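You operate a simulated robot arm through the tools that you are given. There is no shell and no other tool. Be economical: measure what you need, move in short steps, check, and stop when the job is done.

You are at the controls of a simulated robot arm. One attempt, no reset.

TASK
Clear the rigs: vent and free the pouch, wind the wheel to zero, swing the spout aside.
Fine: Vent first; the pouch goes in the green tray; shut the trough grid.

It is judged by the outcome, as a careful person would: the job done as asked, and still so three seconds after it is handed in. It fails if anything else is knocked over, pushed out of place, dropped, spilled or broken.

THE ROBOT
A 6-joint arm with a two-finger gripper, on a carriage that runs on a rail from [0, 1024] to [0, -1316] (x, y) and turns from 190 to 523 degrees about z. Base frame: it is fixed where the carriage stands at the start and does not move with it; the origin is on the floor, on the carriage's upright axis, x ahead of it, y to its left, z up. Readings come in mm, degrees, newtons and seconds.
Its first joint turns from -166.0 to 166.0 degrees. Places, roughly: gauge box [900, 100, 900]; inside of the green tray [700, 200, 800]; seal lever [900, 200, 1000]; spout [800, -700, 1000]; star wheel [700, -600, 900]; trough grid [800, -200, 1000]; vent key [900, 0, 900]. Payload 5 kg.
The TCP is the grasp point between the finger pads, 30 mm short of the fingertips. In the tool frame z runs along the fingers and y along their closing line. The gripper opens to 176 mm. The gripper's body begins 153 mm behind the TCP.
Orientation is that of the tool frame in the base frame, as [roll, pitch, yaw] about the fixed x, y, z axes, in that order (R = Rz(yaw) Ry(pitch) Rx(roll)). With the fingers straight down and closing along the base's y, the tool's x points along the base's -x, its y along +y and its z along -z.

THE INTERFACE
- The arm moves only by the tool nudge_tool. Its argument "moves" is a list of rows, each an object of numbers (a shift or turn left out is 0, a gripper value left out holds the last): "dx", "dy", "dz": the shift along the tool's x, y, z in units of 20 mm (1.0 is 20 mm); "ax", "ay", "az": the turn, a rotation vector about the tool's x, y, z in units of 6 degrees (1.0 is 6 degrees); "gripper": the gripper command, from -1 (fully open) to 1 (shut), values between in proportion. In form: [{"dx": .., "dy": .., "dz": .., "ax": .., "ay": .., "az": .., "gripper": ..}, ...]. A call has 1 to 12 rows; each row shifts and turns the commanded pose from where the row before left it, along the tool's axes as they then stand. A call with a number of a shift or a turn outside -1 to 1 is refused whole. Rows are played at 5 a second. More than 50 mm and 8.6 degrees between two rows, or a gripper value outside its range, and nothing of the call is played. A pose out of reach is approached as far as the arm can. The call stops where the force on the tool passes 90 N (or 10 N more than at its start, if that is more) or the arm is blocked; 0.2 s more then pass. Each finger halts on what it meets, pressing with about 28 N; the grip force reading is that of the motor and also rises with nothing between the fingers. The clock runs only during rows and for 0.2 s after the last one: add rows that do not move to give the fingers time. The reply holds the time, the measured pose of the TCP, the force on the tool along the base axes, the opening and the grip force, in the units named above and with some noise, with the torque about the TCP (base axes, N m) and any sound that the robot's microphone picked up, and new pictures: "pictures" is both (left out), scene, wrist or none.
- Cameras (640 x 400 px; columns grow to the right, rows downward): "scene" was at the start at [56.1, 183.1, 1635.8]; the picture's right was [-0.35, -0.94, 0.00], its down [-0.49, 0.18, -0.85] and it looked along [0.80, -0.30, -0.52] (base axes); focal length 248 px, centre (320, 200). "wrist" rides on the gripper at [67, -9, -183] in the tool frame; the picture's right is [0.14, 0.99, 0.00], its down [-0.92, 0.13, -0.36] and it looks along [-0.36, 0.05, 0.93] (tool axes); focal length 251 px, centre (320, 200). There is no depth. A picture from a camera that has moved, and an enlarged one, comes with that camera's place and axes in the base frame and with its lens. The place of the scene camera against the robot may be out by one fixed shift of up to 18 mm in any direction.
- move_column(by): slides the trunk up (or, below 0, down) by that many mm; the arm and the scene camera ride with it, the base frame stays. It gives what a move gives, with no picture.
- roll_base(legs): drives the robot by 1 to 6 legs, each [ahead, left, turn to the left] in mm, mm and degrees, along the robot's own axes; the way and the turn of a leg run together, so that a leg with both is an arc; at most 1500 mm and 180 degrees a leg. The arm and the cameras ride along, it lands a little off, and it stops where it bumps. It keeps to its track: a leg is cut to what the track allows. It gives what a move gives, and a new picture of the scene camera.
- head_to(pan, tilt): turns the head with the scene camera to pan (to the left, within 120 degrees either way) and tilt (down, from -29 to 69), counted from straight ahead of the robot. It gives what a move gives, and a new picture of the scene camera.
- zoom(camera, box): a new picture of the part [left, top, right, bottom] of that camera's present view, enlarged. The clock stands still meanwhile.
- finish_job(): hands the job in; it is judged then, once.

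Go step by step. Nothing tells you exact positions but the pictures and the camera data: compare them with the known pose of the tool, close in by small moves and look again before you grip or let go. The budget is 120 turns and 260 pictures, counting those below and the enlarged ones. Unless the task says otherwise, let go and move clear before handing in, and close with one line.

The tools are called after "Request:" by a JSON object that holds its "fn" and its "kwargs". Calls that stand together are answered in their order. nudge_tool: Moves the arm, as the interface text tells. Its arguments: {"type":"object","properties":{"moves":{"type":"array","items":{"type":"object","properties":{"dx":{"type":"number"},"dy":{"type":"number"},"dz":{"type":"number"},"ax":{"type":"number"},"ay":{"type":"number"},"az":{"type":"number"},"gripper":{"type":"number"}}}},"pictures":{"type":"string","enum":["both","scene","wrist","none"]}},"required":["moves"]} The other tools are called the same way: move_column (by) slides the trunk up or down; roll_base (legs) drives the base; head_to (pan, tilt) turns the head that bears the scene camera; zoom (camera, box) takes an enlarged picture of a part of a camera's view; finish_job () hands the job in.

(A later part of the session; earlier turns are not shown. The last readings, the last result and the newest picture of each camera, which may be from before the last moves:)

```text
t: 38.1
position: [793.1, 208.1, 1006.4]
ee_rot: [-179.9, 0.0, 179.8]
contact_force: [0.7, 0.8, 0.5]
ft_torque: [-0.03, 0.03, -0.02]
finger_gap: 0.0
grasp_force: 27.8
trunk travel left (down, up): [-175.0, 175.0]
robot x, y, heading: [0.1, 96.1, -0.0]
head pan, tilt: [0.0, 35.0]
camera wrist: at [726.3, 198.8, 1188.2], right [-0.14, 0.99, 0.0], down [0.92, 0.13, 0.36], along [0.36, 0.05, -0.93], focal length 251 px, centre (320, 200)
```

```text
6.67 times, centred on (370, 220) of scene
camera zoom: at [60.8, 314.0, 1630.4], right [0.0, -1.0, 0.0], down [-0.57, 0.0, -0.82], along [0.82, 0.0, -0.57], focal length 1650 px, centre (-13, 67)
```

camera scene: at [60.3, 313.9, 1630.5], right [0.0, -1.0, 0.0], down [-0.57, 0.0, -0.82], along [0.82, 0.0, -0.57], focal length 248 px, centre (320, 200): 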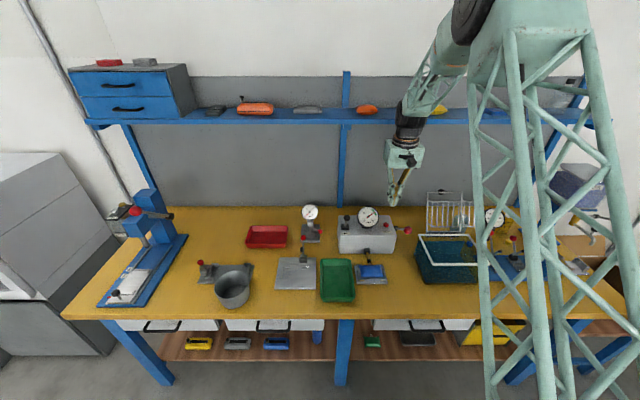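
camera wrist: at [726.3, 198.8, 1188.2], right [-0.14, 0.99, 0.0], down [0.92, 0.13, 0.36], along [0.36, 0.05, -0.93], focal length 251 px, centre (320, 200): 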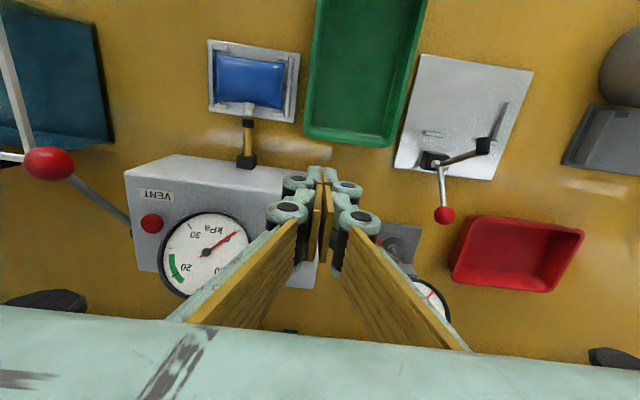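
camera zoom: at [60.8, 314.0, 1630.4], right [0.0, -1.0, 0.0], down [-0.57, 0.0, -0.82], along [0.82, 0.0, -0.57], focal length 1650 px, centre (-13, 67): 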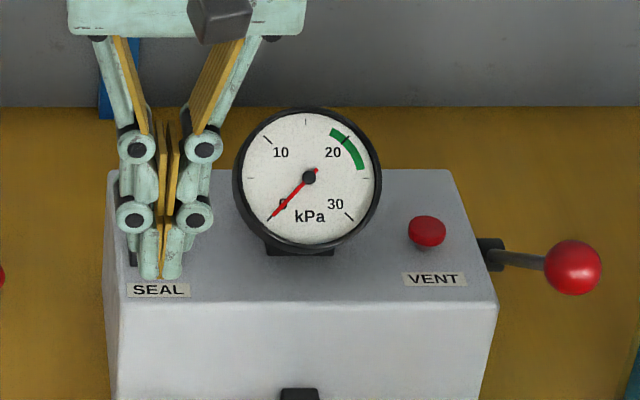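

Clear of the dial; pushing the knob back now.

Request:
{"fn": "nudge_tool", "kwargs": {"moves": [{"dx": -1}, {"dx": -0.8}, {"dx": -0.6}, {"dx": -0.6}, {"dx": -0.6}, {"dx": -0.6}, {}], "pictures": "none"}}

Request:
{"fn": "zoom", "kwargs": {"camera": "scene", "box": [330, 190, 410, 250]}}

```text
t: 39.8
position: [875.6, 206.2, 1006.1]
ee_rot: [-179.9, 0.0, 180.0]
contact_force: [0.2, 0.4, -0.2]
ft_torque: [0.0, 0.1, -0.04]
finger_gap: 0.0
grasp_force: 28.8
trunk travel left (down, up): [-175.0, 175.0]
robot x, y, heading: [4.1, 99.8, -0.1]
head pan, tilt: [0.0, 35.0]
```

```text
6.67 times, centred on (370, 220) of scene
camera zoom: at [60.8, 314.0, 1630.4], right [0.0, -1.0, 0.0], down [-0.57, 0.0, -0.82], along [0.82, 0.0, -0.57], focal length 1650 px, centre (-13, 67)
```

zoom: 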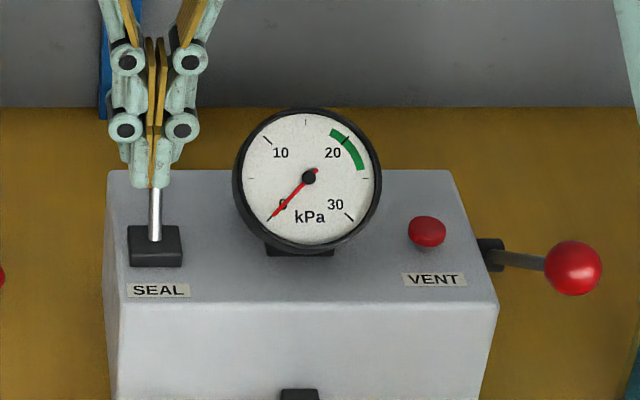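

Request:
{"fn": "nudge_tool", "kwargs": {"moves": [{"dx": -0.4}, {"dx": -0.4}, {"dx": -0.4}, {}], "pictures": "none"}}

Request:
{"fn": "nudge_tool", "kwargs": {"moves": [{"dx": 1}, {"dx": 1}, {"dx": 1}, {"dx": 1}, {"dx": 1}, {"dz": -1}, {"dz": -1}, {"dz": -1}], "pictures": "wrist"}}

Request:
{"fn": "zoom", "kwargs": {"camera": "scene", "box": [330, 190, 410, 290]}}

```text
t: 40.5
position: [882.6, 207.1, 1002.6]
ee_rot: [-179.9, -1.4, 180.0]
contact_force: [-33.9, 1.4, 3.3]
ft_torque: [-0.08, 0.15, -0.21]
finger_gap: 0.3
grasp_force: 27.6
trunk travel left (down, up): [-175.0, 175.0]
robot x, y, heading: [-1.2, 97.1, -0.2]
head pan, tilt: [0.0, 35.0]
stopped in row 3: the force on the tool passed its limit (the readings are from after the stop); the commanded pose is now the measured one
```

```text
t: 42.3
position: [790.5, 207.2, 1063.7]
ee_rot: [-179.9, -1.3, -180.0]
contact_force: [-0.2, 0.1, 0.0]
ft_torque: [0.01, 0.02, -0.01]
finger_gap: 0.0
grasp_force: 27.9
trunk travel left (down, up): [-175.0, 175.0]
robot x, y, heading: [1.8, 100.8, -0.1]
head pan, tilt: [0.0, 35.0]
camera wrist: at [727.3, 197.7, 1247.3], right [-0.14, 0.99, 0.0], down [0.93, 0.13, 0.34], along [0.34, 0.05, -0.94], focal length 251 px, centre (320, 200)
```

wrist: 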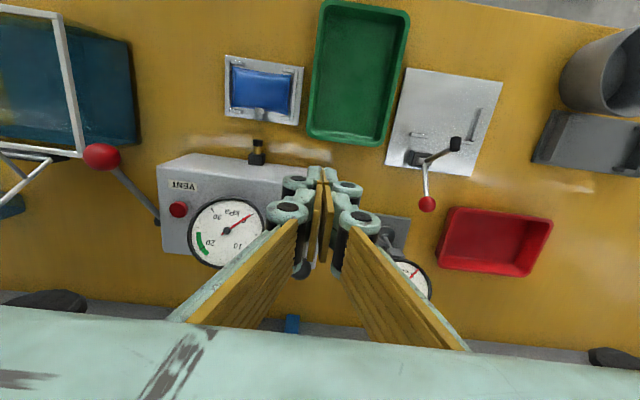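

```text
4.00 times, centred on (370, 240) of scene
camera zoom: at [60.6, 314.0, 1630.5], right [0.0, -1.0, 0.0], down [-0.57, 0.0, -0.82], along [0.82, 0.0, -0.57], focal length 990 px, centre (120, 40)
```

zoom: 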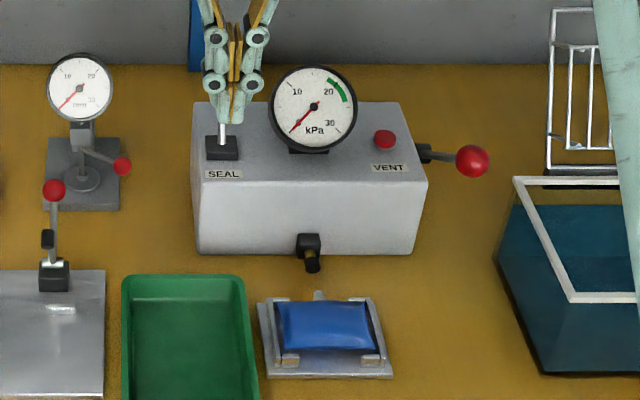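

Pushing the lever retracted the nozzle fitting, so the pouch is now disconnected. I'll open the gripper and get a close view of the pouch in its cradle.

Request:
{"fn": "nudge_tool", "kwargs": {"moves": [{"dx": 1, "dy": -1, "dz": -1, "ay": -0.217, "gripper": -1}, {"dx": 1, "dy": -1, "dz": -1}, {"dx": 1, "dy": -1}, {"dx": 1, "dy": -1}, {"dx": 1, "dy": -1}, {"dx": 1}, {"dx": 1}, {"dz": 1}, {"dz": 1}, {"dz": 1}, {"dz": 1}, {"dz": 1}], "pictures": "wrist"}}

Request:
{"fn": "zoom", "kwargs": {"camera": "wrist", "box": [240, 120, 440, 280]}}

Request:
{"fn": "zoom", "kwargs": {"camera": "scene", "box": [350, 250, 410, 300]}}

```text
t: 44.9
position: [647.8, 105.4, 1004.7]
ee_rot: [-179.9, 0.1, -180.0]
contact_force: [-0.7, -0.1, -0.1]
ft_torque: [-0.01, -0.03, -0.01]
finger_gap: 175.8
grasp_force: 0.2
trunk travel left (down, up): [-175.0, 175.0]
robot x, y, heading: [-1.4, 100.2, -0.0]
head pan, tilt: [0.0, 35.0]
camera wrist: at [581.1, 97.3, 1186.0], right [-0.14, 0.99, 0.0], down [0.92, 0.13, 0.36], along [0.36, 0.05, -0.93], focal length 251 px, centre (320, 200)
```

wrist: 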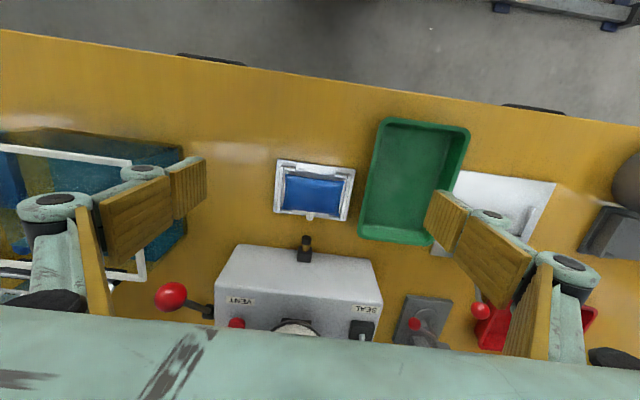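

```text
2.50 times, centred on (340, 200) of wrist
camera zoom: at [581.1, 97.3, 1186.0], right [-0.14, 0.99, 0.0], down [0.92, 0.13, 0.36], along [0.36, 0.05, -0.93], focal length 629 px, centre (270, 200)
```

zoom: 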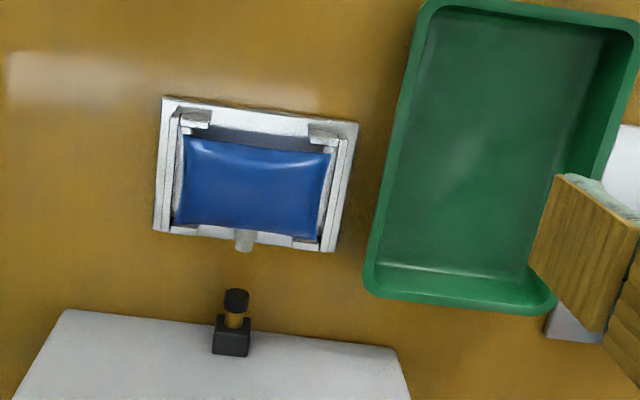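

```text
8.00 times, centred on (380, 275) of scene
camera zoom: at [60.2, 314.0, 1630.4], right [0.0, -1.0, 0.0], down [-0.57, 0.0, -0.82], along [0.82, 0.0, -0.57], focal length 1980 px, centre (-160, -400)
```

zoom: 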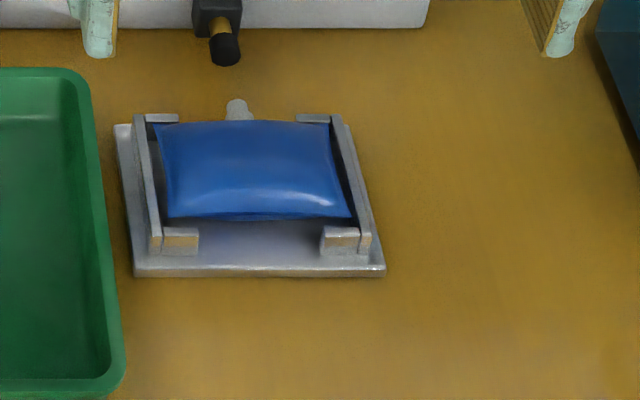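

The pouch sits between side walls with corner tabs; the front and back centres are open, so a pinch along x seems right. I'll turn the gripper to close along x and view from there.

Request:
{"fn": "nudge_tool", "kwargs": {"moves": [{"dx": -1, "dy": 1, "az": 1}, {"az": 1}, {"az": 1}, {"az": 1}, {"az": 1}, {"az": 1}, {"az": 1}, {"az": 1}, {"az": 1}, {"az": 1}, {"az": 1}, {"az": 1}], "pictures": "none"}}

Request:
{"fn": "nudge_tool", "kwargs": {"moves": [{"az": 1}, {"az": 1}, {"az": 1}, {"dx": 1, "dy": 1, "dz": 1}, {"dx": 0.5, "dy": 1, "dz": 1}, {"dy": 0.5}], "pictures": "wrist"}}

Request:
{"fn": "zoom", "kwargs": {"camera": "wrist", "box": [240, 120, 400, 260]}}

```text
t: 47.5
position: [668.9, 126.9, 1003.5]
ee_rot: [-180.0, 0.1, 108.0]
contact_force: [-0.9, 0.2, 0.0]
ft_torque: [0.0, 0.0, -0.01]
finger_gap: 176.0
grasp_force: 0.1
trunk travel left (down, up): [-175.0, 175.0]
robot x, y, heading: [1.5, 104.0, 0.1]
head pan, tilt: [0.0, 35.0]
```

```text
t: 48.9
position: [720.4, 156.2, 964.3]
ee_rot: [-180.0, 0.1, 89.9]
contact_force: [-0.1, 0.0, -0.3]
ft_torque: [-0.03, 0.15, 0.01]
finger_gap: 176.1
grasp_force: 0.0
trunk travel left (down, up): [-175.0, 175.0]
robot x, y, heading: [3.7, 97.5, -0.2]
head pan, tilt: [0.0, 35.0]
camera wrist: at [710.8, 223.6, 1145.8], right [0.99, 0.14, 0.0], down [0.13, -0.92, 0.36], along [0.05, -0.36, -0.93], focal length 251 px, centre (320, 200)
```

wrist: 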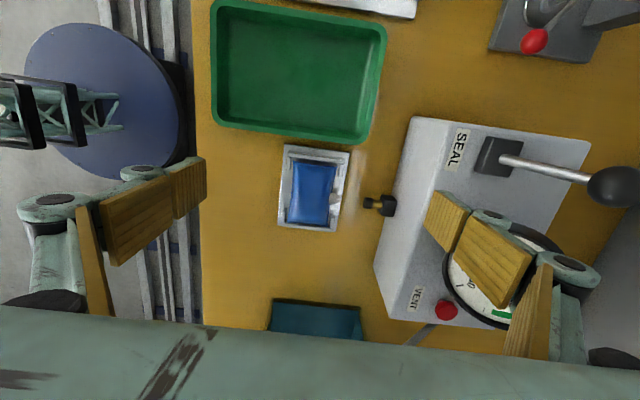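

```text
2.86 times, centred on (320, 190) of wrist
camera zoom: at [710.8, 223.6, 1145.8], right [0.99, 0.14, 0.0], down [0.13, -0.92, 0.36], along [0.05, -0.36, -0.93], focal length 718 px, centre (320, 229)
```

zoom: 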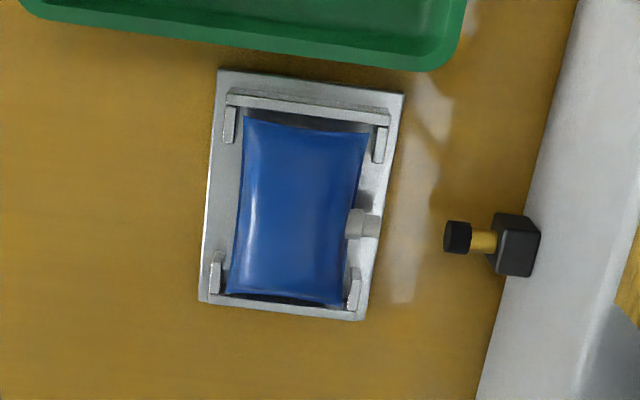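

The nozzle stub pokes out at the back centre, so the pinch will run from the front edge to the nozzle end, centred at about [722, 104]. I'll pre-close to about 84 mm so the rear finger clears the box fitting, and descend partway to check.

Request:
{"fn": "nudge_tool", "kwargs": {"moves": [{"dx": -1, "dy": 0.08, "gripper": 0.045}, {"dx": -1}, {"dx": -0.65}, {"dz": 1}, {"dz": 1}, {"dz": 1}, {"dz": 1}, {}], "pictures": "both"}}

Request:
{"fn": "zoom", "kwargs": {"camera": "scene", "box": [335, 240, 415, 300]}}

Request:
{"fn": "zoom", "kwargs": {"camera": "wrist", "box": [240, 60, 400, 200]}}

```text
t: 50.7
position: [721.5, 102.8, 885.2]
ee_rot: [-180.0, 0.1, 90.0]
contact_force: [-0.2, -0.2, -0.8]
ft_torque: [-0.01, 0.06, -0.02]
finger_gap: 83.9
grasp_force: 0.1
trunk travel left (down, up): [-175.0, 175.0]
robot x, y, heading: [1.2, 94.9, 0.3]
head pan, tilt: [0.0, 35.0]
camera scene: at [60.9, 314.0, 1630.4], right [0.0, -1.0, 0.0], down [-0.57, 0.0, -0.82], along [0.82, 0.0, -0.57], focal length 248 px, centre (320, 200)
camera wrist: at [712.6, 170.0, 1066.6], right [0.99, 0.14, 0.0], down [0.13, -0.92, 0.36], along [0.05, -0.36, -0.93], focal length 251 px, centre (320, 200)
```

scene: 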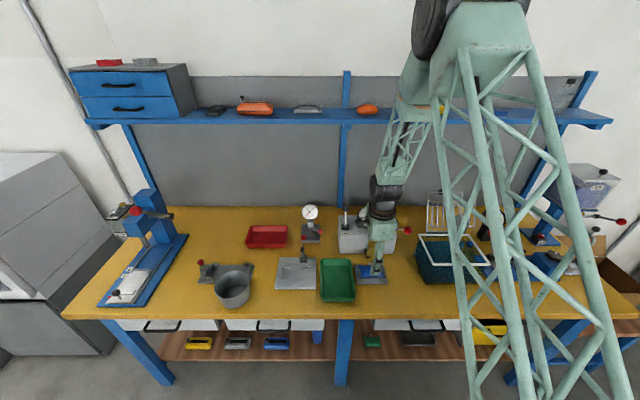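
wrist: 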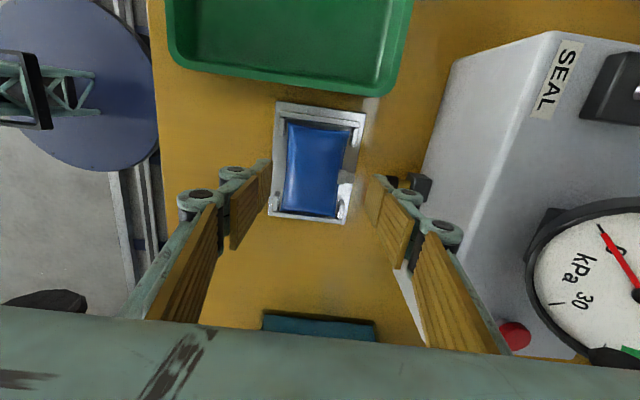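

```text
6.67 times, centred on (375, 270) of scene
camera zoom: at [60.9, 314.0, 1630.4], right [0.0, -1.0, 0.0], down [-0.57, 0.0, -0.82], along [0.82, 0.0, -0.57], focal length 1650 px, centre (-47, -267)
```

zoom: 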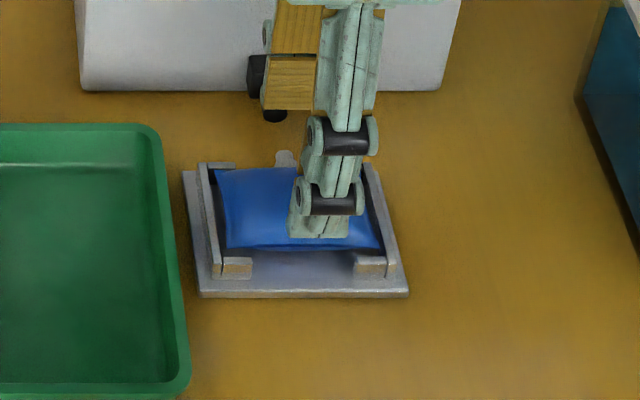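

```text
2.86 times, centred on (320, 130) of wrist
camera zoom: at [712.6, 170.0, 1066.6], right [0.99, 0.14, 0.0], down [0.13, -0.92, 0.36], along [0.05, -0.36, -0.93], focal length 718 px, centre (320, 400)
```

zoom: 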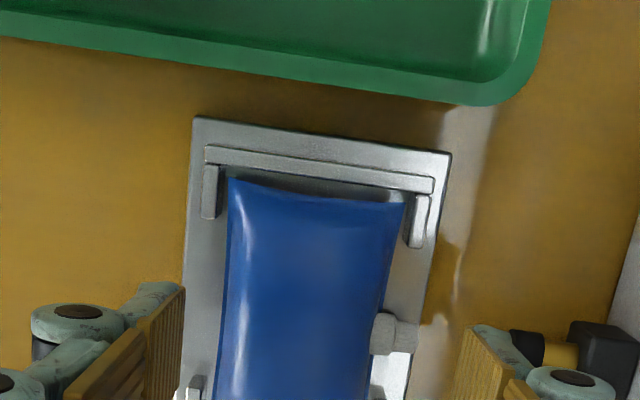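

Alignment looks good (centre x≈722, y≈105). I'll lower to bracket the pouch and check before closing.

Request:
{"fn": "nudge_tool", "kwargs": {"moves": [{"dx": 0.1, "dz": 0.6}, {"dz": 0.6}, {"dz": 0.5}, {}], "pictures": "wrist"}}

Request:
{"fn": "zoom", "kwargs": {"camera": "scene", "box": [345, 240, 405, 300]}}

Request:
{"fn": "zoom", "kwargs": {"camera": "wrist", "box": [220, 40, 420, 200]}}

```text
t: 51.7
position: [721.8, 105.9, 850.4]
ee_rot: [-180.0, 0.0, 90.0]
contact_force: [0.2, -1.0, 0.2]
ft_torque: [0.0, -0.02, -0.02]
finger_gap: 83.9
grasp_force: 0.0
trunk travel left (down, up): [-175.0, 175.0]
robot x, y, heading: [-0.2, 99.1, 0.1]
head pan, tilt: [0.0, 35.0]
camera wrist: at [711.7, 172.7, 1031.8], right [0.99, 0.14, 0.0], down [0.13, -0.92, 0.36], along [0.05, -0.36, -0.93], focal length 251 px, centre (320, 200)
```

wrist: 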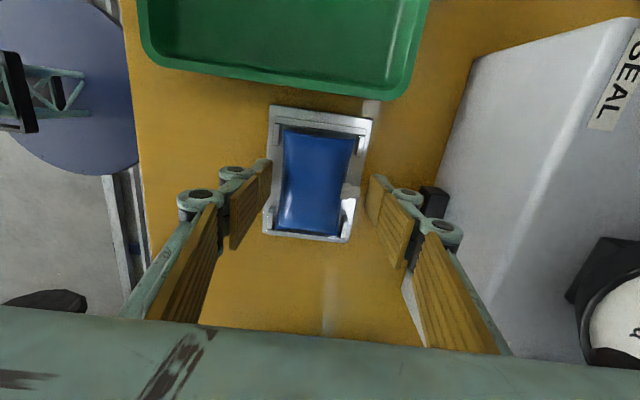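

```text
6.67 times, centred on (375, 270) of scene
camera zoom: at [60.5, 314.0, 1630.5], right [0.0, -1.0, 0.0], down [-0.57, 0.0, -0.82], along [0.82, 0.0, -0.57], focal length 1650 px, centre (-47, -267)
```

zoom: 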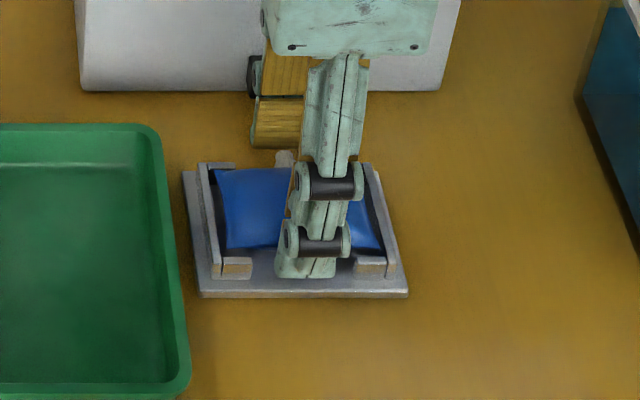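

```text
2.50 times, centred on (320, 120) of wrist
camera zoom: at [711.7, 172.7, 1031.8], right [0.99, 0.14, 0.0], down [0.13, -0.92, 0.36], along [0.05, -0.36, -0.93], focal length 629 px, centre (320, 400)
```

zoom: 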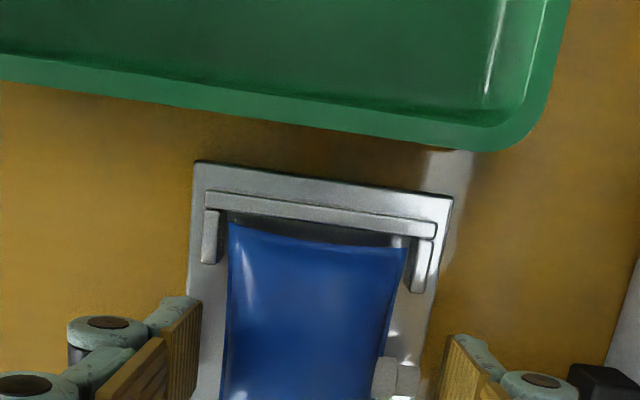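

The front finger sits centred between the tabs. Closing on the pouch.

Request:
{"fn": "nudge_tool", "kwargs": {"moves": [{"gripper": 0.2}, {"gripper": 1}, {}, {}], "pictures": "wrist"}}

Request:
{"fn": "zoom", "kwargs": {"camera": "scene", "box": [345, 240, 405, 300]}}

Request:
{"fn": "zoom", "kwargs": {"camera": "wrist", "box": [220, 60, 420, 220]}}

```text
t: 52.7
position: [720.0, 105.7, 850.8]
ee_rot: [180.0, 0.1, 90.0]
contact_force: [-1.0, -0.5, -0.1]
ft_torque: [-0.03, 0.0, -0.03]
finger_gap: 68.3
grasp_force: 27.6
trunk travel left (down, up): [-175.0, 175.0]
robot x, y, heading: [-1.2, 98.4, 0.2]
head pan, tilt: [0.0, 35.0]
camera wrist: at [711.5, 172.7, 1032.0], right [0.99, 0.14, 0.0], down [0.13, -0.92, 0.36], along [0.05, -0.36, -0.93], focal length 251 px, centre (320, 200)
```

wrist: 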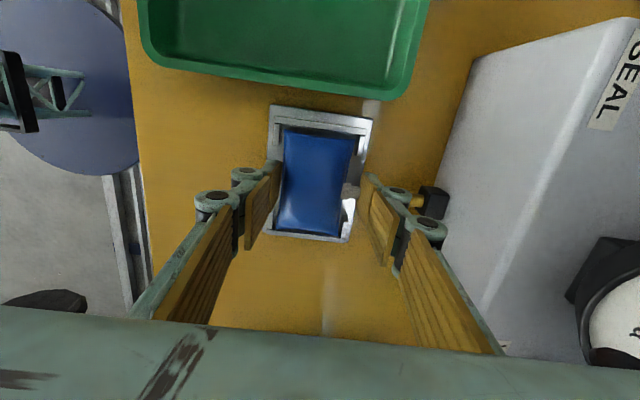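

```text
6.67 times, centred on (375, 270) of scene
camera zoom: at [60.3, 314.0, 1630.5], right [0.0, -1.0, 0.0], down [-0.57, 0.0, -0.82], along [0.82, 0.0, -0.57], focal length 1650 px, centre (-47, -267)
```

zoom: 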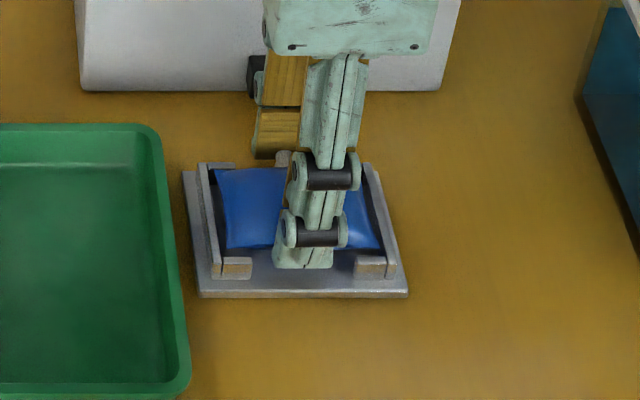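

```text
2.50 times, centred on (320, 140) of wrist
camera zoom: at [711.5, 172.7, 1032.0], right [0.99, 0.14, 0.0], down [0.13, -0.92, 0.36], along [0.05, -0.36, -0.93], focal length 629 px, centre (320, 350)
```

zoom: 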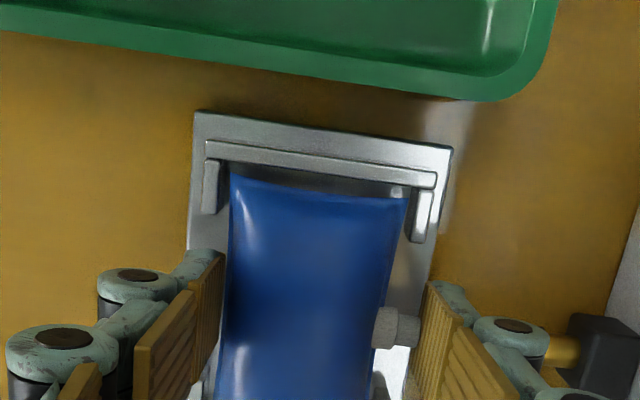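

Gripped at 68 mm, as expected for the pouch plus nozzle. I'll lift slowly and check that it comes along.

Request:
{"fn": "nudge_tool", "kwargs": {"moves": [{"dz": -0.3}, {"dz": -0.4}, {"dz": -0.5}, {"dz": -0.6}, {}], "pictures": "wrist"}}

Request:
{"fn": "zoom", "kwargs": {"camera": "scene", "box": [345, 230, 405, 300]}}

```text
t: 53.9
position: [721.8, 106.2, 885.7]
ee_rot: [179.8, 0.1, 90.1]
contact_force: [0.3, -0.2, 0.1]
ft_torque: [0.06, -0.07, 0.0]
finger_gap: 68.5
grasp_force: 27.9
trunk travel left (down, up): [-175.0, 175.0]
robot x, y, heading: [2.3, 99.8, 0.1]
head pan, tilt: [0.0, 35.0]
camera wrist: at [711.9, 173.2, 1067.9], right [0.99, 0.14, 0.0], down [0.13, -0.92, 0.36], along [0.05, -0.36, -0.93], focal length 251 px, centre (320, 200)
```

wrist: 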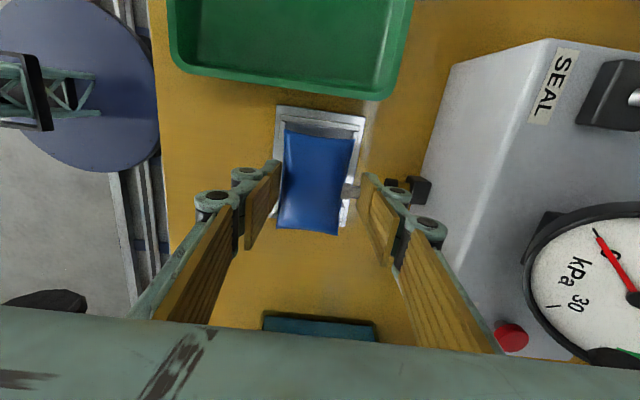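

```text
5.71 times, centred on (375, 265) of scene
camera zoom: at [59.9, 314.0, 1630.5], right [0.0, -1.0, 0.0], down [-0.57, 0.0, -0.82], along [0.82, 0.0, -0.57], focal length 1414 px, centre (6, -171)
```

zoom: 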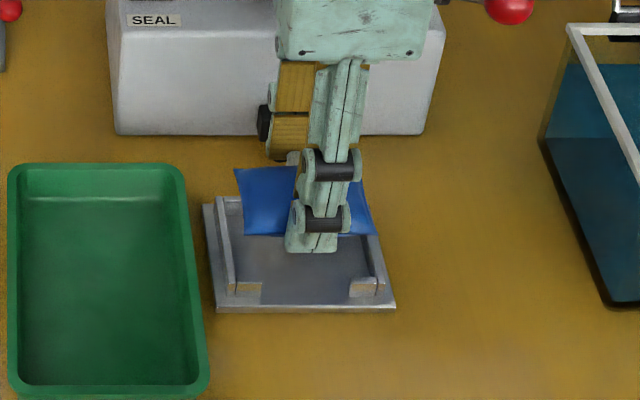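

The pouch is free. I'll raise it a bit more and carry it over the green tray (centre ≈ [688, 250]).

Request:
{"fn": "nudge_tool", "kwargs": {"moves": [{"dz": -0.6}, {"dz": -0.7}, {"dz": -0.6}, {"dx": 0.7, "dy": -0.4}, {"dx": 1, "dy": -0.4}, {"dx": 1, "dy": -0.4}, {"dx": 1, "dy": -0.4}, {"dx": 1}, {"dx": 1}, {"dx": 1}, {"dx": 0.5}], "pictures": "wrist"}}

Request:
{"fn": "zoom", "kwargs": {"camera": "scene", "box": [300, 220, 400, 320]}}

```text
t: 56.3
position: [689.7, 249.7, 924.8]
ee_rot: [179.9, 0.1, 90.0]
contact_force: [0.0, 0.0, -0.6]
ft_torque: [-0.03, -0.01, -0.02]
finger_gap: 68.8
grasp_force: 28.5
trunk travel left (down, up): [-175.0, 175.0]
robot x, y, heading: [1.4, 97.4, -0.1]
head pan, tilt: [0.0, 35.0]
camera wrist: at [679.9, 317.0, 1106.9], right [0.99, 0.14, 0.0], down [0.13, -0.92, 0.36], along [0.05, -0.36, -0.93], focal length 251 px, centre (320, 200)
```

wrist: 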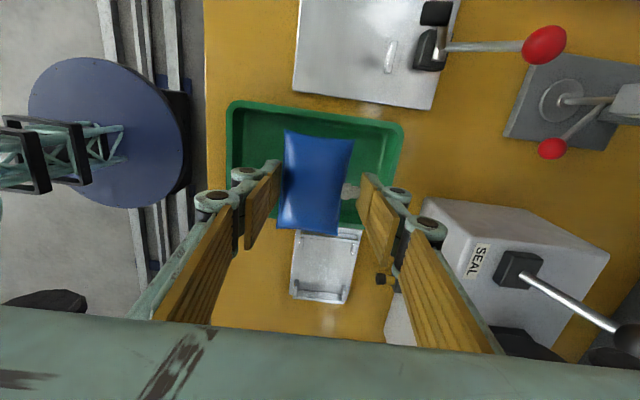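

```text
4.00 times, centred on (350, 270) of scene
camera zoom: at [60.4, 314.1, 1630.4], right [0.0, -1.0, 0.0], down [-0.57, 0.0, -0.82], along [0.82, 0.0, -0.57], focal length 990 px, centre (200, -80)
```

zoom: 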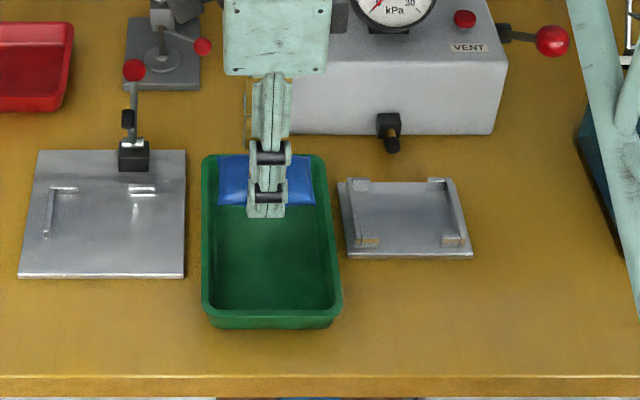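

Over the tray; a small shift to its centre (≈[677, 244]) and then down gently.

Request:
{"fn": "nudge_tool", "kwargs": {"moves": [{"dx": -0.25, "dy": -0.6}, {"dz": 1}, {"dz": 1}, {"dz": 0.7}, {"dz": 0.5}, {"dz": 0.3}, {}], "pictures": "wrist"}}

Request:
{"fn": "zoom", "kwargs": {"camera": "scene", "box": [310, 240, 390, 310]}}

```text
t: 57.9
position: [676.5, 243.8, 853.0]
ee_rot: [180.0, 0.1, 90.0]
contact_force: [0.6, 0.3, -1.0]
ft_torque: [0.0, 0.05, 0.01]
finger_gap: 68.3
grasp_force: 27.7
trunk travel left (down, up): [-175.0, 175.0]
robot x, y, heading: [2.7, 100.1, -0.1]
head pan, tilt: [0.0, 35.0]
camera wrist: at [668.0, 311.1, 1036.5], right [0.99, 0.14, 0.0], down [0.13, -0.92, 0.36], along [0.05, -0.36, -0.93], focal length 251 px, centre (320, 200)
```

wrist: 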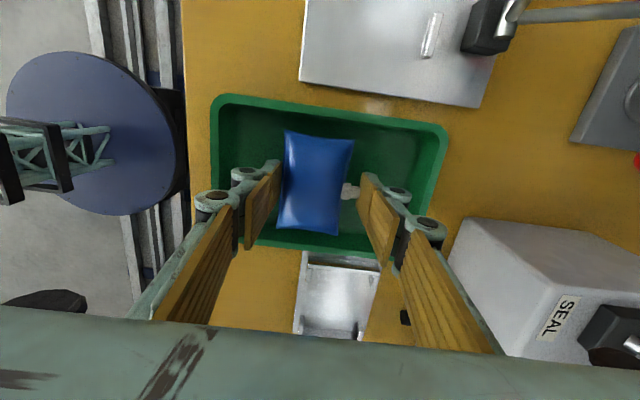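

```text
5.71 times, centred on (350, 275) of scene
camera zoom: at [60.6, 314.0, 1630.4], right [0.0, -1.0, 0.0], down [-0.57, 0.0, -0.82], along [0.82, 0.0, -0.57], focal length 1414 px, centre (149, -229)
```

zoom: 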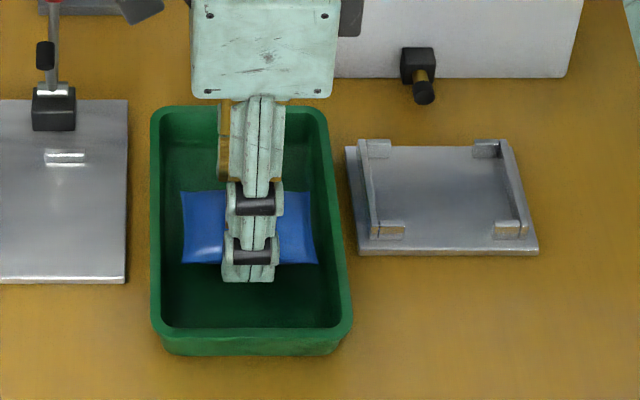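

Request:
{"fn": "nudge_tool", "kwargs": {"moves": [{"dz": 0.15}, {"dz": 0.15}, {"dz": 0.15}, {"dz": 0.15}, {}], "pictures": "none"}}

```text
t: 59.1
position: [677.1, 243.8, 843.0]
ee_rot: [179.8, 0.1, 90.0]
contact_force: [-0.5, -0.1, 24.5]
ft_torque: [-0.03, 0.2, 0.03]
finger_gap: 68.4
grasp_force: 27.9
trunk travel left (down, up): [-175.0, 175.0]
robot x, y, heading: [-1.4, 99.0, 0.1]
head pan, tilt: [0.0, 35.0]
```

Contact with the tray floor (24 N). I'll ease up slightly, open a little and rise clear.

Request:
{"fn": "nudge_tool", "kwargs": {"moves": [{"dz": -0.1}, {"gripper": 0.0}, {}, {}, {"dz": -0.7}, {"dz": -1}, {"dz": -1}, {"dz": -1}, {"dz": -1}], "pictures": "wrist"}}

Request:
{"fn": "zoom", "kwargs": {"camera": "scene", "box": [310, 230, 390, 310]}}

```text
t: 61.1
position: [678.5, 244.6, 938.3]
ee_rot: [-180.0, 0.1, 89.9]
contact_force: [-0.6, 1.1, 0.1]
ft_torque: [-0.02, 0.02, 0.0]
finger_gap: 88.2
grasp_force: 0.0
trunk travel left (down, up): [-175.0, 175.0]
robot x, y, heading: [-0.0, 99.8, 0.1]
head pan, tilt: [0.0, 35.0]
camera wrist: at [668.4, 311.6, 1120.4], right [0.99, 0.14, 0.0], down [0.13, -0.92, 0.36], along [0.05, -0.36, -0.93], focal length 251 px, centre (320, 200)
```

wrist: 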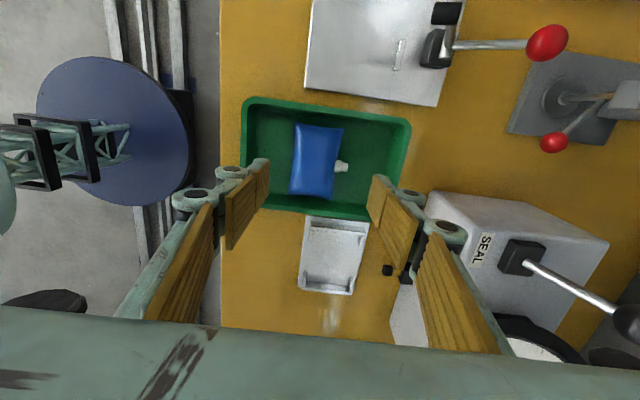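

```text
5.00 times, centred on (350, 270) of scene
camera zoom: at [60.6, 314.0, 1630.5], right [0.0, -1.0, 0.0], down [-0.57, 0.0, -0.82], along [0.82, 0.0, -0.57], focal length 1238 px, centre (170, -150)
```

zoom: 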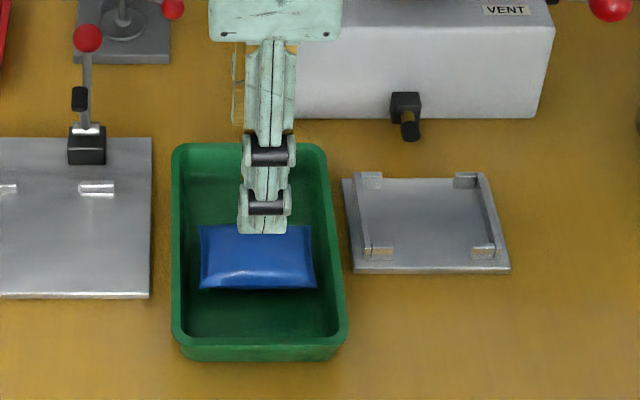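

The pouch lies in the tray. Next is the trough grid: I'll raise the arm, turn the gripper back, and drive along to it.

Request:
{"fn": "nudge_tool", "kwargs": {"moves": [{"dz": -1, "az": -1}, {"dz": -1, "az": -1}, {"dz": -1, "az": -1}, {"dz": -1, "az": -1}, {"dz": -1, "az": -1}, {"dz": -1, "az": -1}, {"dz": -1, "az": -1}, {"dz": -1, "az": -1}, {"dz": -1, "az": -1}, {"dz": -1, "az": -1}, {"dz": -1, "az": -1}, {"dz": -1, "az": -1}], "pictures": "none"}}

Request:
{"fn": "nudge_tool", "kwargs": {"moves": [{"dz": -1, "az": -1, "gripper": 1}, {"az": -1}, {"az": -1}, {}, {}], "pictures": "none"}}

Request:
{"fn": "roll_base", "kwargs": {"legs": [[0, -350, 0]]}}

Request:
{"fn": "zoom", "kwargs": {"camera": "scene", "box": [280, 150, 420, 300]}}

Request:
{"fn": "zoom", "kwargs": {"camera": "wrist", "box": [0, 0, 640, 400]}}

```text
t: 63.7
position: [675.9, 245.1, 1177.2]
ee_rot: [-179.9, 0.1, 162.0]
contact_force: [0.6, -0.1, 0.0]
ft_torque: [-0.02, 0.09, 0.01]
finger_gap: 88.3
grasp_force: 0.1
trunk travel left (down, up): [-175.0, 175.0]
robot x, y, heading: [-4.1, 97.0, 0.2]
head pan, tilt: [0.0, 35.0]
```

```text
t: 64.9
position: [675.9, 243.7, 1197.9]
ee_rot: [-179.9, 0.0, 180.0]
contact_force: [0.0, -0.5, 0.0]
ft_torque: [0.0, -0.05, -0.01]
finger_gap: 0.0
grasp_force: 27.8
trunk travel left (down, up): [-175.0, 175.0]
robot x, y, heading: [-2.7, 97.5, -0.1]
head pan, tilt: [0.0, 35.0]
```

```text
t: 67.2
position: [675.8, -97.3, 1197.4]
ee_rot: [-179.9, 0.2, -179.5]
contact_force: [0.7, -0.3, 0.6]
ft_torque: [0.04, 0.02, 0.0]
finger_gap: 0.2
grasp_force: 28.1
trunk travel left (down, up): [-175.0, 175.0]
robot x, y, heading: [1.4, -245.9, 0.8]
head pan, tilt: [0.0, 35.0]
camera scene: at [58.2, -34.1, 1630.5], right [0.01, -1.0, 0.0], down [-0.57, -0.01, -0.82], along [0.82, 0.01, -0.57], focal length 248 px, centre (320, 200)
```

scene: 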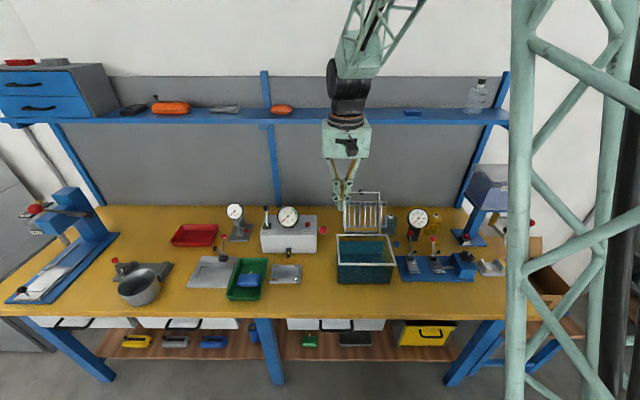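

```text
2.67 times, centred on (350, 225) of scene
camera zoom: at [58.2, -34.1, 1630.5], right [0.01, -1.0, 0.0], down [-0.57, -0.01, -0.82], along [0.82, 0.01, -0.57], focal length 660 px, centre (240, 133)
```

zoom: 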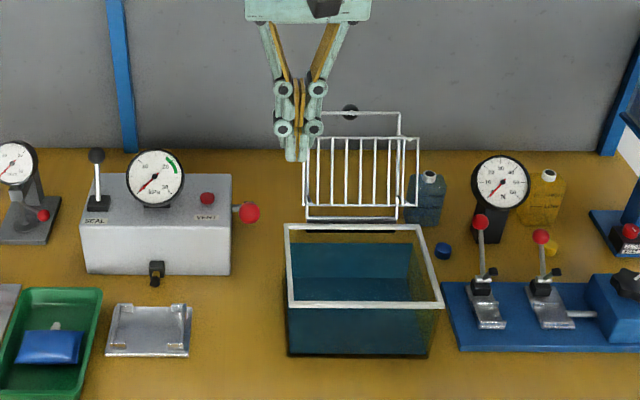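

```text
1.00 times, centred on (320, 200) of wrist
camera zoom: at [608.3, -106.8, 1380.0], right [-0.15, 0.99, 0.0], down [0.92, 0.14, 0.36], along [0.36, 0.05, -0.93], focal length 251 px, centre (320, 200)
```

zoom: 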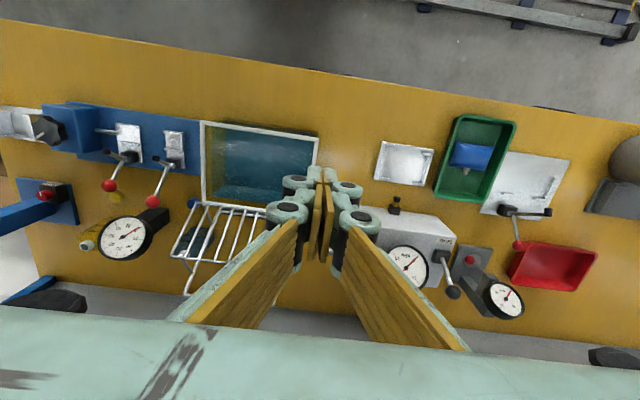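

Request:
{"fn": "nudge_tool", "kwargs": {"moves": [{"dy": 1}, {"dy": 1}, {"dy": 1}, {"dy": 1}, {"dx": 1}, {"dx": 1}], "pictures": "wrist"}}

Request:
{"fn": "zoom", "kwargs": {"camera": "scene", "box": [320, 180, 420, 290]}}

Request:
{"fn": "zoom", "kwargs": {"camera": "wrist", "box": [120, 100, 320, 300]}}

```text
t: 68.6
position: [634.2, -17.0, 1195.6]
ee_rot: [-179.9, -0.1, -179.4]
contact_force: [0.6, -0.1, 1.5]
ft_torque: [0.04, 0.02, -0.03]
finger_gap: 0.1
grasp_force: 27.8
trunk travel left (down, up): [-175.0, 175.0]
robot x, y, heading: [1.3, -253.3, 0.5]
head pan, tilt: [0.0, 35.0]
camera wrist: at [567.1, -26.6, 1380.0], right [-0.15, 0.99, 0.0], down [0.92, 0.14, 0.36], along [0.36, 0.05, -0.93], focal length 251 px, centre (320, 200)
```

wrist: 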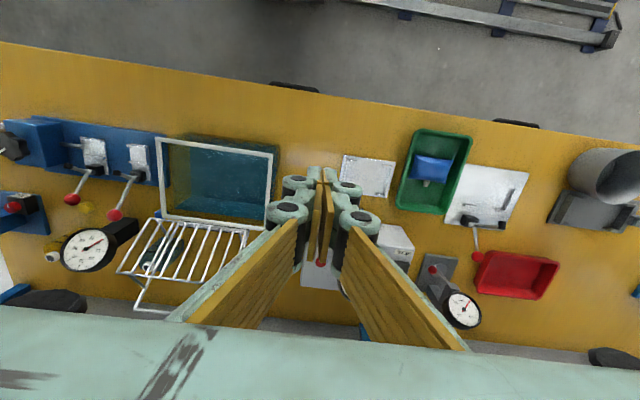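

```text
3.64 times, centred on (370, 235) of scene
camera zoom: at [58.3, -34.4, 1630.6], right [0.01, -1.0, 0.0], down [-0.57, -0.01, -0.82], along [0.82, 0.01, -0.57], focal length 900 px, centre (138, 73)
```

zoom: 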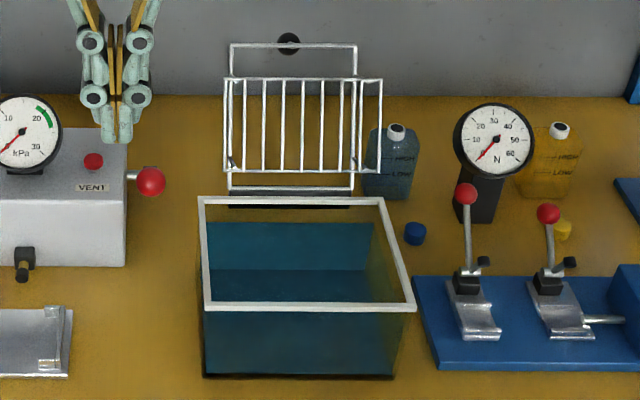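

```text
2.00 times, centred on (220, 200) of wrist
camera zoom: at [567.1, -26.6, 1380.0], right [-0.15, 0.99, 0.0], down [0.92, 0.14, 0.36], along [0.36, 0.05, -0.93], focal length 503 px, centre (520, 200)
```

zoom: 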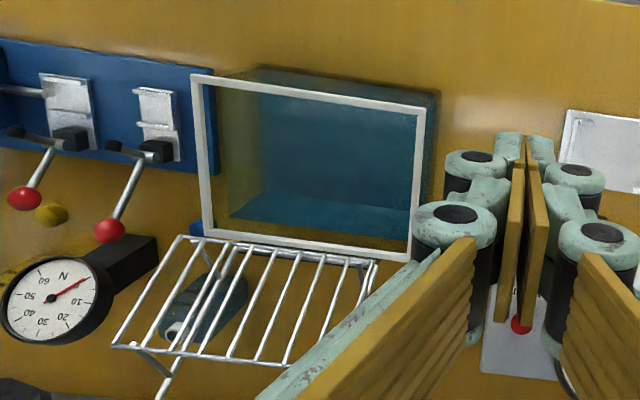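

The grid looks like a barred panel with a second frame behind; I need a clearer frontal view. I'll centre the arm before it, open the fingers and tilt the wrist camera forward.

Request:
{"fn": "nudge_tool", "kwargs": {"moves": [{"dy": -1, "gripper": -1}, {"dy": -1}, {"dy": -1}, {"dy": -1}, {"dy": -1}, {"dy": -1}, {"dy": -1}, {"dy": -1}, {"dx": 1}, {"dx": 1}, {"dx": 1}], "pictures": "none"}}

Request:
{"fn": "nudge_tool", "kwargs": {"moves": [{"ay": -1}, {"ay": -1}, {"ay": -1}, {"ay": -1}, {"ay": -1}], "pictures": "wrist"}}

Request:
{"fn": "zoom", "kwargs": {"camera": "wrist", "box": [200, 120, 440, 290]}}

```text
t: 71.0
position: [575.9, -177.4, 1197.2]
ee_rot: [-179.9, 0.1, -179.5]
contact_force: [0.1, 0.0, -0.4]
ft_torque: [-0.02, 0.09, -0.01]
finger_gap: 175.9
grasp_force: 0.0
trunk travel left (down, up): [-175.0, 175.0]
robot x, y, heading: [0.3, -253.9, 0.5]
head pan, tilt: [0.0, 35.0]
```

```text
t: 72.2
position: [577.3, -179.5, 1198.1]
ee_rot: [-179.6, 28.8, -179.6]
contact_force: [0.3, 0.7, -0.3]
ft_torque: [-0.01, 0.07, 0.01]
finger_gap: 175.8
grasp_force: 0.0
trunk travel left (down, up): [-175.0, 175.0]
robot x, y, heading: [0.7, -251.0, 0.4]
head pan, tilt: [0.0, 35.0]
camera wrist: at [429.7, -189.1, 1324.8], right [-0.13, 0.99, -0.07], down [0.63, 0.14, 0.76], along [0.76, 0.05, -0.64], focal length 251 px, centre (320, 200)
```

wrist: 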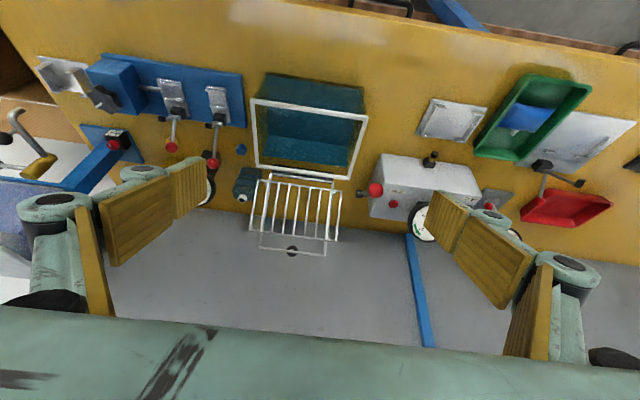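

```text
2.35 times, centred on (320, 205) of wrist
camera zoom: at [429.7, -189.1, 1324.8], right [-0.13, 0.99, -0.07], down [0.63, 0.14, 0.76], along [0.76, 0.05, -0.64], focal length 592 px, centre (320, 188)
```

zoom: 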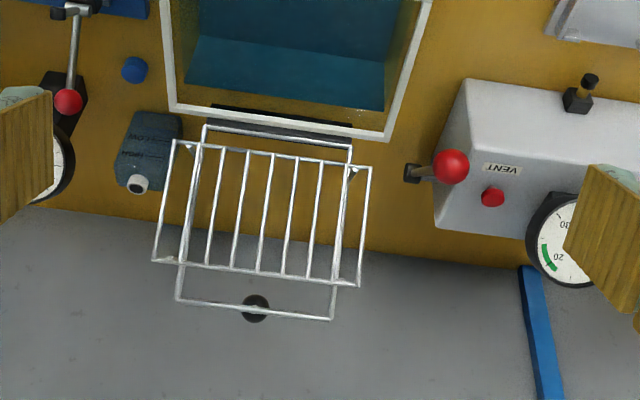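

The grid is a long frame hinged at the trough's back rim, tipped well backward, with a barred rack on it and a black knob on its free bar. I'll zoom in on the knob and hinge.

Request:
{"fn": "zoom", "kwargs": {"camera": "scene", "box": [340, 180, 400, 220]}}

Request:
{"fn": "zoom", "kwargs": {"camera": "wrist", "box": [240, 165, 350, 265]}}

Request:
{"fn": "zoom", "kwargs": {"camera": "scene", "box": [330, 205, 400, 250]}}

```text
10.00 times, centred on (370, 200) of scene
camera zoom: at [58.5, -34.2, 1630.5], right [0.01, -1.0, 0.0], down [-0.57, -0.01, -0.82], along [0.82, 0.01, -0.57], focal length 2475 px, centre (-180, 200)
```

zoom: 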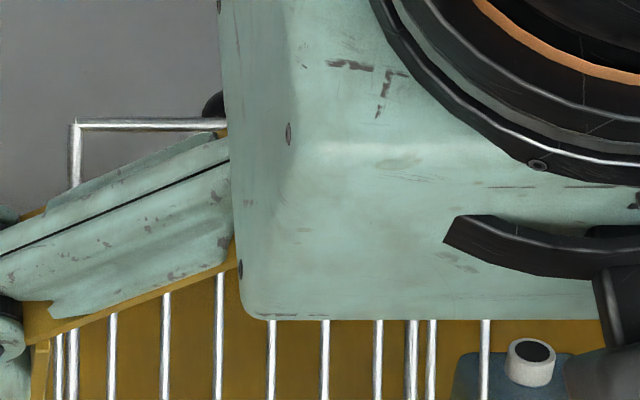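

```text
4.00 times, centred on (295, 215) of wrist
camera zoom: at [429.7, -189.1, 1324.8], right [-0.13, 0.99, -0.07], down [0.63, 0.14, 0.76], along [0.76, 0.05, -0.64], focal length 1006 px, centre (420, 140)
```

zoom: 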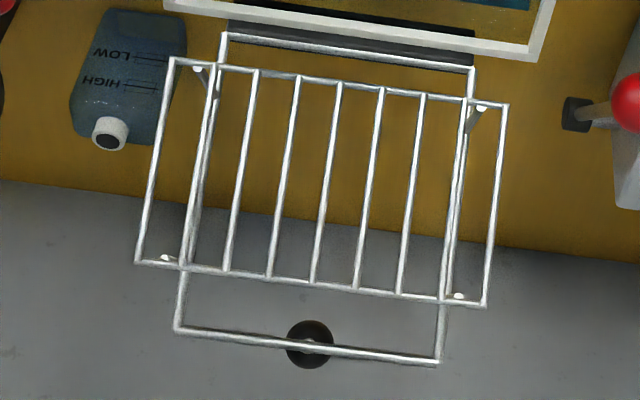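

```text
8.89 times, centred on (365, 228) of scene
camera zoom: at [58.5, -34.2, 1630.5], right [0.01, -1.0, 0.0], down [-0.57, -0.01, -0.82], along [0.82, 0.01, -0.57], focal length 2200 px, centre (-80, -44)
```

zoom: 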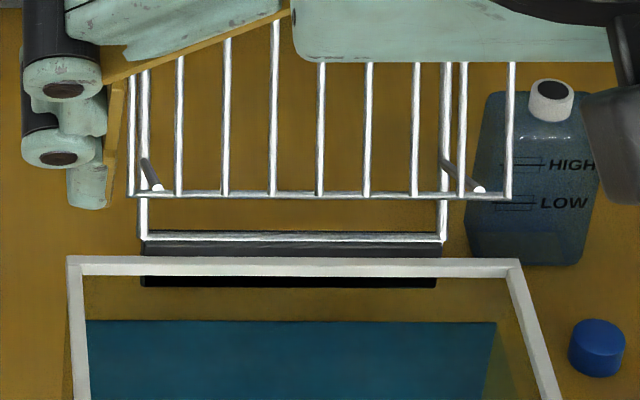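

Re-triangulating with the frame width gives: free bar at about [888, y −127…−264, 1091], hinge near [830, 934], about 167 mm long, so closed it rests on the front rim (x≈662). I'll grip the bar beside the knob (y≈−163) with fingers closing along x, and walk it along its arc.

Request:
{"fn": "nudge_tool", "kwargs": {"moves": [{"ay": 0.95, "az": 0}, {"ay": 0.96}, {"ay": 0.96}, {"ay": 0.97}, {"ay": 0.97}, {"dz": -1, "gripper": 0.545}, {"dz": -1, "az": 1}, {"az": 1}, {"az": 1}, {"az": 1}, {"az": 1}, {"az": 1}], "pictures": "none"}}

Request:
{"fn": "nudge_tool", "kwargs": {"moves": [{"az": 1}, {"az": 1}, {"az": 1}, {"az": 1}, {"az": 1}, {"az": 1}, {"az": 1}, {"az": 1}, {"az": 1}], "pictures": "none"}}

```text
t: 74.8
position: [575.9, -178.3, 1236.9]
ee_rot: [179.4, 1.0, 144.3]
contact_force: [0.6, -0.6, 0.9]
ft_torque: [0.01, 0.01, 0.0]
finger_gap: 40.1
grasp_force: 0.0
trunk travel left (down, up): [-175.0, 175.0]
robot x, y, heading: [-0.2, -247.7, 0.5]
head pan, tilt: [0.0, 35.0]
```

```text
t: 76.8
position: [574.0, -177.8, 1237.4]
ee_rot: [178.8, 0.1, 90.4]
contact_force: [1.0, -0.1, 0.2]
ft_torque: [0.0, -0.01, 0.01]
finger_gap: 40.1
grasp_force: 0.1
trunk travel left (down, up): [-175.0, 175.0]
robot x, y, heading: [1.5, -247.5, 0.0]
head pan, tilt: [0.0, 35.0]
```

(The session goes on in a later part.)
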